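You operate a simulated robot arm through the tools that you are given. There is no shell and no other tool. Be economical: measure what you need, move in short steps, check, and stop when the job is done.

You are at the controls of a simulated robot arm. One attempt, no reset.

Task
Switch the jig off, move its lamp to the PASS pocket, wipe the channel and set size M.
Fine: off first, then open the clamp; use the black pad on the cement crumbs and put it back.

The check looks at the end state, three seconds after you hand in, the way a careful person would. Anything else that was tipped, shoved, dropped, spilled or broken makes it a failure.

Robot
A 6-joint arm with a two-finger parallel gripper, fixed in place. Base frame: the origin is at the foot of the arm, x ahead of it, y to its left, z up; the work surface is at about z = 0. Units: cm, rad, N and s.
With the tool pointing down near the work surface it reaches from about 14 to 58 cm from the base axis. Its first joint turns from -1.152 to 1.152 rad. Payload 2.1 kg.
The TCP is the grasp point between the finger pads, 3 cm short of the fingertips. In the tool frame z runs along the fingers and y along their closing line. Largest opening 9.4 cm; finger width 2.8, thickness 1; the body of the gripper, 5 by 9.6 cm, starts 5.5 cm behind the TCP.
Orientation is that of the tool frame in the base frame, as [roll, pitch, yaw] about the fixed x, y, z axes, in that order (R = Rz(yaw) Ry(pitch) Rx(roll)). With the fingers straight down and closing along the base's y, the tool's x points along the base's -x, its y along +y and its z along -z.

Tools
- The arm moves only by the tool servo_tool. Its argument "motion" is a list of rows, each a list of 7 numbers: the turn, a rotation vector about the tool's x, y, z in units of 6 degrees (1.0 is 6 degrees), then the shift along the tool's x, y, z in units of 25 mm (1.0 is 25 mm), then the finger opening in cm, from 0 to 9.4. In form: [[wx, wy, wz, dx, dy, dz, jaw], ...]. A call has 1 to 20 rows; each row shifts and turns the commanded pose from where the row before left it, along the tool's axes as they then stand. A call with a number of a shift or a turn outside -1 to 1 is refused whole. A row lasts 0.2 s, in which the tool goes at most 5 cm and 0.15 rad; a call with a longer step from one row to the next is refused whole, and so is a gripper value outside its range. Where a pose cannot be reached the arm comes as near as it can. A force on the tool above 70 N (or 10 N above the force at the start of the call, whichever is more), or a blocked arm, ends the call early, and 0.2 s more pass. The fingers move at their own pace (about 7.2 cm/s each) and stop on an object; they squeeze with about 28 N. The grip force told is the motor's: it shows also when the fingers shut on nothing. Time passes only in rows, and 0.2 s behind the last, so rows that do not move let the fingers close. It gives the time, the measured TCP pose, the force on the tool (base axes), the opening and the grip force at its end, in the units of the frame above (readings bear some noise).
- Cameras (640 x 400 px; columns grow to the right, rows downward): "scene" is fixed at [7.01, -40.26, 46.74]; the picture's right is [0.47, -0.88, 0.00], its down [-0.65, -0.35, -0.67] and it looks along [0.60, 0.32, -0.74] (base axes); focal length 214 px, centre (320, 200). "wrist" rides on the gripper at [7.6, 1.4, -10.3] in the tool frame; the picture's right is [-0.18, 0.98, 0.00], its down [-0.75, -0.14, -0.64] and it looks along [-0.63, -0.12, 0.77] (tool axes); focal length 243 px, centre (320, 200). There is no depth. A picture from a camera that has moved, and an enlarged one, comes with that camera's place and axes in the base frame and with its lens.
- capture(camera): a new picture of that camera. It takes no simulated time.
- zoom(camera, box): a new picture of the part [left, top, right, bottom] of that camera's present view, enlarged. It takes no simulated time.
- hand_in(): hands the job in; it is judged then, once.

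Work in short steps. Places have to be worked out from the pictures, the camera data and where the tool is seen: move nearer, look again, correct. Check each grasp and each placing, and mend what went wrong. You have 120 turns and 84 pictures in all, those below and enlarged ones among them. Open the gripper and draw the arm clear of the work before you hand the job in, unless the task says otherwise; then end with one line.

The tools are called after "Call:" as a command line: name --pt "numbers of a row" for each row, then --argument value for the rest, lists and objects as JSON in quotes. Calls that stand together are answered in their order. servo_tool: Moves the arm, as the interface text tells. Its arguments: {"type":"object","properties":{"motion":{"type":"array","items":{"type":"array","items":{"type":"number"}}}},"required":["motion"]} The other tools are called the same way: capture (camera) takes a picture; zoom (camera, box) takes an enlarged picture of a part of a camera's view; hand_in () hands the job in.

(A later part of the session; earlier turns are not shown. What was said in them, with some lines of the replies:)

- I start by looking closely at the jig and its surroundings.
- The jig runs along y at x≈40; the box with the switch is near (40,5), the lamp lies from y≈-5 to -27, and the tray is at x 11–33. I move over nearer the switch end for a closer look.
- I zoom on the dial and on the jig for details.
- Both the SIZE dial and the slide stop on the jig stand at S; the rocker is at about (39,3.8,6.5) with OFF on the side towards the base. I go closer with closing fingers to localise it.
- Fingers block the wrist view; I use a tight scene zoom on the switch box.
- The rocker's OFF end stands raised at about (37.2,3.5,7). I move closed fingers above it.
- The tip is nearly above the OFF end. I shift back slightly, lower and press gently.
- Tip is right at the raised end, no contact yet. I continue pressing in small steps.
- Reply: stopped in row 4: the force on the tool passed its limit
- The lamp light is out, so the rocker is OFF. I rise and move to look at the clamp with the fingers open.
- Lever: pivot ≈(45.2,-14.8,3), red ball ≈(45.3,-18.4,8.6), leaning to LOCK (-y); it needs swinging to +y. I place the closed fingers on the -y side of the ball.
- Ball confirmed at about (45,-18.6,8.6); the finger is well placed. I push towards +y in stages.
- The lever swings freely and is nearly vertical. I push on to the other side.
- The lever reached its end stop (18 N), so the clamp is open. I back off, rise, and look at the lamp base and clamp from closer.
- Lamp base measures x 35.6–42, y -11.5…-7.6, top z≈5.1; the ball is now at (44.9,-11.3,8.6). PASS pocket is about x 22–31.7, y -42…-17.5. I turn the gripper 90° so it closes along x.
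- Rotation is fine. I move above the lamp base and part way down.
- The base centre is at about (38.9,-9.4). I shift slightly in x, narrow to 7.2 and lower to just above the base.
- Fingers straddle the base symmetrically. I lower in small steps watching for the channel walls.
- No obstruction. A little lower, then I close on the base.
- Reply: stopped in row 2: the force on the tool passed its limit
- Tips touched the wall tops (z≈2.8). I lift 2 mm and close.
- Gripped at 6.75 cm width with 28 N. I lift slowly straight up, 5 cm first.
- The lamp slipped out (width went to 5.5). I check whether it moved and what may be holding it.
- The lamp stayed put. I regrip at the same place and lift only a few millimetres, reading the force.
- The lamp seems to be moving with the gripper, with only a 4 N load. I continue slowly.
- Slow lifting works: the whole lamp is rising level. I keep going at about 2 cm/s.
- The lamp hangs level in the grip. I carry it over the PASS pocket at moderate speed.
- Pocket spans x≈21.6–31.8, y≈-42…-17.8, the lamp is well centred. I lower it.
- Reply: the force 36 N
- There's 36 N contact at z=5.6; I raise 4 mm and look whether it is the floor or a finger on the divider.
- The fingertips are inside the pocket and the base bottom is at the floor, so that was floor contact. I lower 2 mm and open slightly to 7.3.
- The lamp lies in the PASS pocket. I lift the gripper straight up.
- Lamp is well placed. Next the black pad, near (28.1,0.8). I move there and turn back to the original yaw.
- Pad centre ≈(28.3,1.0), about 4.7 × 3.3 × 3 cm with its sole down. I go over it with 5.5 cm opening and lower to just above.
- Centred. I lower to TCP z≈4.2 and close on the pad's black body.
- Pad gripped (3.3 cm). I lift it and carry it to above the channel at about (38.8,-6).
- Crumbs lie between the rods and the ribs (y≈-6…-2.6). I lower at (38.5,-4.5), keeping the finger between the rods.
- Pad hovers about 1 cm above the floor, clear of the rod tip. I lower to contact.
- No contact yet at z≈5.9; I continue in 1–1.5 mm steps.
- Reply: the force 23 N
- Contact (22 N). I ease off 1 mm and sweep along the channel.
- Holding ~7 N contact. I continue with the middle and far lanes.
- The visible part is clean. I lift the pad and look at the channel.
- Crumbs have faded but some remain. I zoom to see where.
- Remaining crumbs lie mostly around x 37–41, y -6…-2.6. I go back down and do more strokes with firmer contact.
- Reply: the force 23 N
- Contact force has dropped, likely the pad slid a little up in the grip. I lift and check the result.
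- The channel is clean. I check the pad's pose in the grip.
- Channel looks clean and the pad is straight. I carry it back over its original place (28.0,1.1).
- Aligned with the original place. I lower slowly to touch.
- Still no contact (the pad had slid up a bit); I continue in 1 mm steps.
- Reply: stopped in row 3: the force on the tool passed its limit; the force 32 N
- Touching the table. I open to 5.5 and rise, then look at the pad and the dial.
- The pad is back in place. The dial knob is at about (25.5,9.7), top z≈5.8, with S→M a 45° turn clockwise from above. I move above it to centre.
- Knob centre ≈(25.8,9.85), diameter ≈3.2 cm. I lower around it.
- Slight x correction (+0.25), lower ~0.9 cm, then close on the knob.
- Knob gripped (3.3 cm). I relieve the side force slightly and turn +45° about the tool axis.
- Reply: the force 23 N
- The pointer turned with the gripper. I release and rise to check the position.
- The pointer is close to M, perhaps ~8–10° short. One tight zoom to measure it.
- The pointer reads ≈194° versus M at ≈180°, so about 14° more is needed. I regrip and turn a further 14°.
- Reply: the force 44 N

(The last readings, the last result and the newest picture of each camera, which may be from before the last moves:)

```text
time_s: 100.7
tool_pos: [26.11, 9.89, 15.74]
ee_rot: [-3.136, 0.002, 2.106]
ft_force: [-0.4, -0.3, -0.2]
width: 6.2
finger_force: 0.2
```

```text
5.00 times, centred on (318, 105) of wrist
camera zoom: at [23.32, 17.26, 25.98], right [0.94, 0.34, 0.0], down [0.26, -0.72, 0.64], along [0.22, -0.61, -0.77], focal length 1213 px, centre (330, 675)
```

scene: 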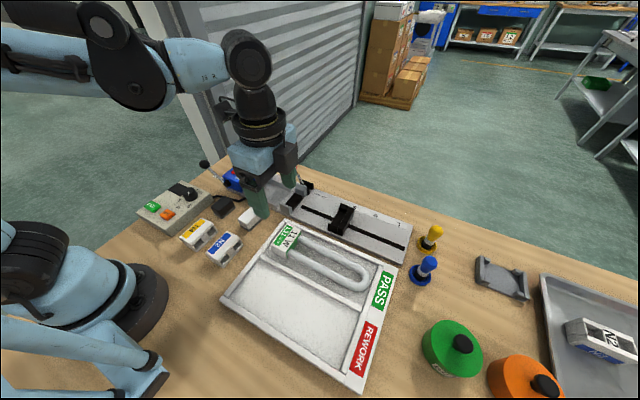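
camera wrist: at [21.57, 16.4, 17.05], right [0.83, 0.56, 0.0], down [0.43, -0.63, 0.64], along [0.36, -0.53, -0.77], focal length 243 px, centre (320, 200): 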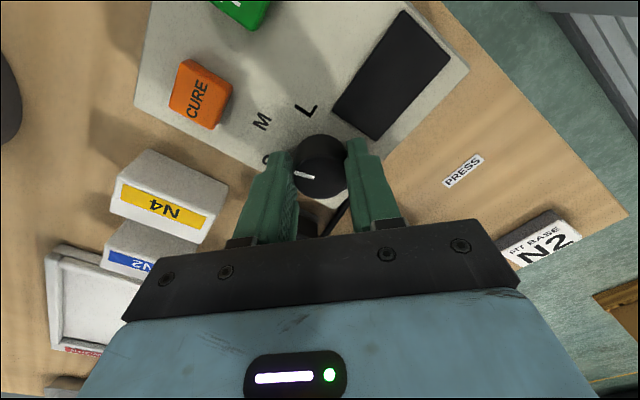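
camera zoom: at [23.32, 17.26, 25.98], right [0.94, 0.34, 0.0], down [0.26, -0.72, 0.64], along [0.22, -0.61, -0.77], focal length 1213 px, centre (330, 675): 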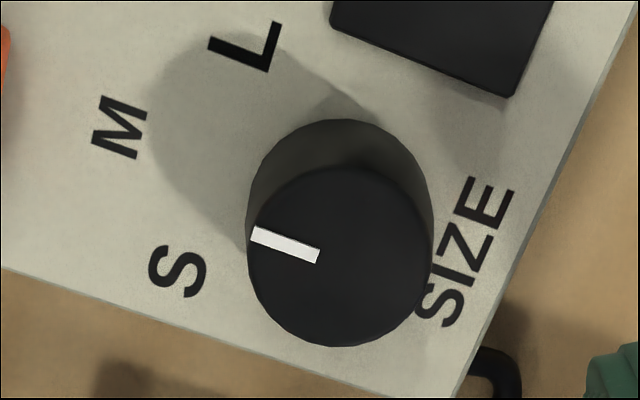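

The pointer is now parallel to the panel edge, at M. For consistency the jig's slide stop (scale S/M/L, M at y≈-36.5, now at S y≈-30.4) must be set to M too. I turn back, rise and travel there.

Call:
servo_tool --pt "0 0 -0.988 0 0 -0.2 6.2" --pt "0 0 -0.988 0 0 -0.2 6.2" --pt "0 0 -0.988 0 0 -0.2 6.2" --pt "0 0 -0.988 0 0 -0.2 6.2" --pt "0 0 -0.988 0 0 -0.2 6.2" --pt "0 0 -0.988 0 0 -0.2 6.2" --pt "0 0 -0.988 0 0 -0.2 6.2" --pt "0 0 -0.988 0 0 -0.2 6.2" --pt "0 0 -0.988 0 0 -0.2 6.2" --pt "0 0 -0.988 0 0 -0.2 6.2" --pt "0 0 0 0 0 0 6.2"

Call:
servo_tool --pt "0 0 0 -0.25 -0.97 0 6.2" --pt "0 0 0 -0.25 -0.97 0 6.2" --pt "0 0 0 -0.25 -0.97 0 6.2" --pt "0 0 0 -0.25 -0.97 0 6.2" --pt "0 0 0 -0.25 -0.97 0 6.2" --pt "0 0 0 -0.25 -0.97 0 6.2" --pt "0 0 0 -0.25 -0.97 0 6.2" --pt "0 0 0 -0.25 -0.97 0 6.2" --pt "0 0 0 -0.25 -0.97 0 6.2" --pt "0 0 0 -0.25 -0.97 0 6.2" --pt "0 0 0 -0.25 -0.97 0 6.2" --pt "0 0 0 -0.25 -0.97 0 6.2" --pt "0 0 0 -0.25 -0.97 0 6.2" --pt "0 0 0 -0.25 -0.97 0 6.2" --pt "0 0 0 -0.25 -0.97 0 6.2" --pt "0 0 0 -0.25 -0.97 0 6.2" --pt "0 0 0 0 0 0 6.2"

Call:
capture --camera "wrist"

```text
time_s: 103.1
tool_pos: [26.01, 10.04, 20.74]
ee_rot: [-3.14, -0.004, -3.141]
ft_force: [0.5, -0.9, -1.0]
width: 6.22
finger_force: 0.0
```

```text
time_s: 106.7
tool_pos: [35.66, -28.8, 20.72]
ee_rot: [-3.135, -0.004, 3.14]
ft_force: [0.4, -1.0, -0.1]
width: 6.21
finger_force: 0.2
```

```text
8 pictures are left
camera wrist: at [28.1, -27.29, 30.9], right [0.19, 0.98, 0.0], down [0.76, -0.14, 0.64], along [0.63, -0.12, -0.77], focal length 243 px, centre (320, 200)
```

wrist: 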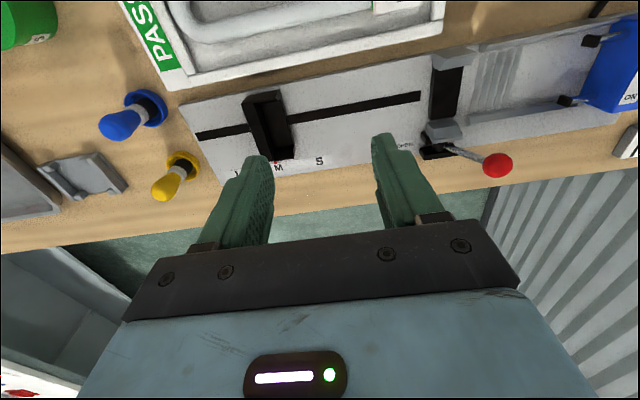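

Interesting: the stop has moved along with the dial and now appears at M. I zoom to verify.

Call:
zoom --camera "wrist" --box '[210, 80, 340, 190]'

```text
3.64 times, centred on (275, 135) of wrist
camera zoom: at [28.1, -27.29, 30.9], right [0.19, 0.98, 0.0], down [0.76, -0.14, 0.64], along [0.63, -0.12, -0.77], focal length 882 px, centre (484, 436)
```

zoom: 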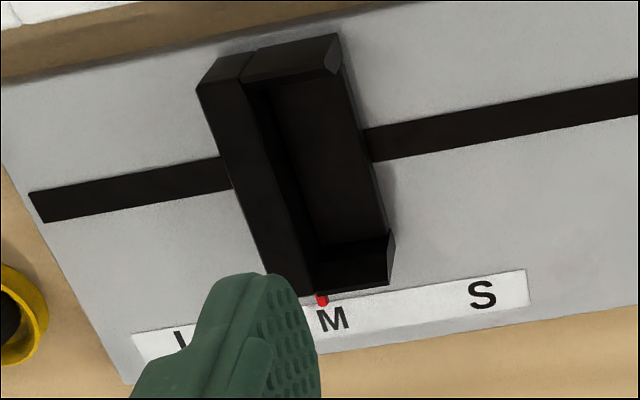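

The dial drives the stop: its red pointer is at M, so no pushing needed. I draw the arm clear, open, and take a last overall look.

Call:
servo_tool --pt "0 0 0 0.3 0.6 -1 9.4" --pt "0 0 0 0.3 0.6 -1 9.4" --pt "0 0 0 0.3 0.6 -1 9.4" --pt "0 0 0 0.3 0.6 -1 9.4" --pt "0 0 0 0.3 0.6 -1 9.4" --pt "0 0 0 0.3 0.6 -1 9.4" --pt "0 0 0 0 0 0 9.4"

Call:
capture --camera "scene"

Call:
zoom --camera "scene" --box '[140, 140, 300, 240]'

Call:
zoom --camera "scene" --box '[250, 160, 450, 310]'

```text
time_s: 108.3
tool_pos: [31.62, -19.7, 36.01]
ee_rot: [-3.139, -0.004, 3.14]
ft_force: [0.3, -0.3, 0.9]
width: 9.39
finger_force: 0.1
```

```text
6 pictures are left
```

scene: 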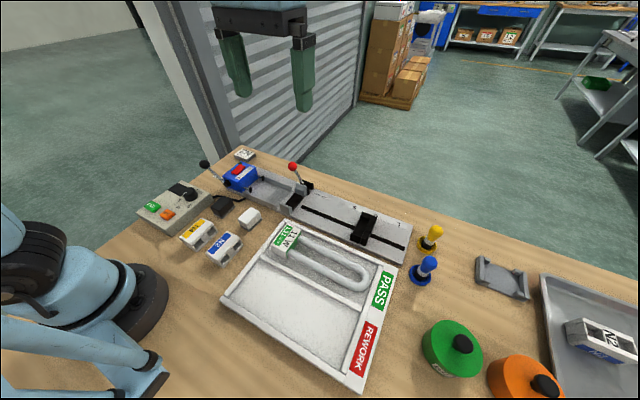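

```text
4.00 times, centred on (220, 190) of scene
camera zoom: at [7.01, -40.26, 46.74], right [0.47, -0.88, 0.0], down [-0.65, -0.35, -0.67], along [0.6, 0.32, -0.74], focal length 858 px, centre (720, 240)
```

zoom: 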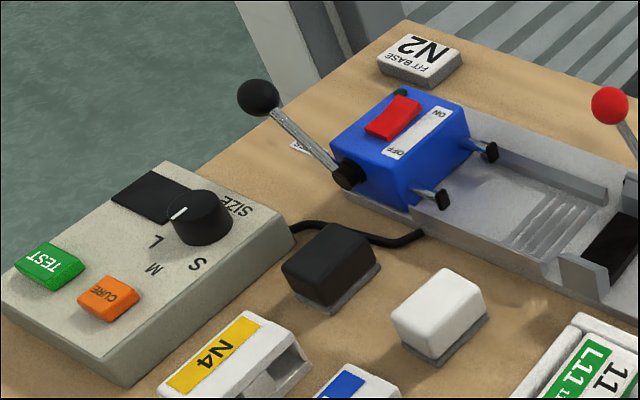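

```text
2.67 times, centred on (350, 235) of scene
camera zoom: at [7.01, -40.26, 46.74], right [0.47, -0.88, 0.0], down [-0.65, -0.35, -0.67], along [0.6, 0.32, -0.74], focal length 572 px, centre (240, 107)
```

zoom: 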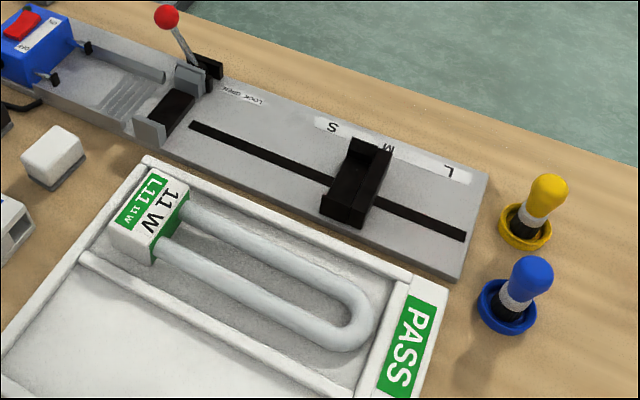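

Everything is in place: switch off, clamp open, lamp in the PASS pocket, channel clean, pad back, and dial and stop at M. I hand in.

Call:
hand_in

```text
The job is handed in.
```

The jig is off and its clamp open, the lamp is in the PASS pocket, the channel is wiped clean with the black pad back in its place, and the size is set to M on both the dial and the slide stop.
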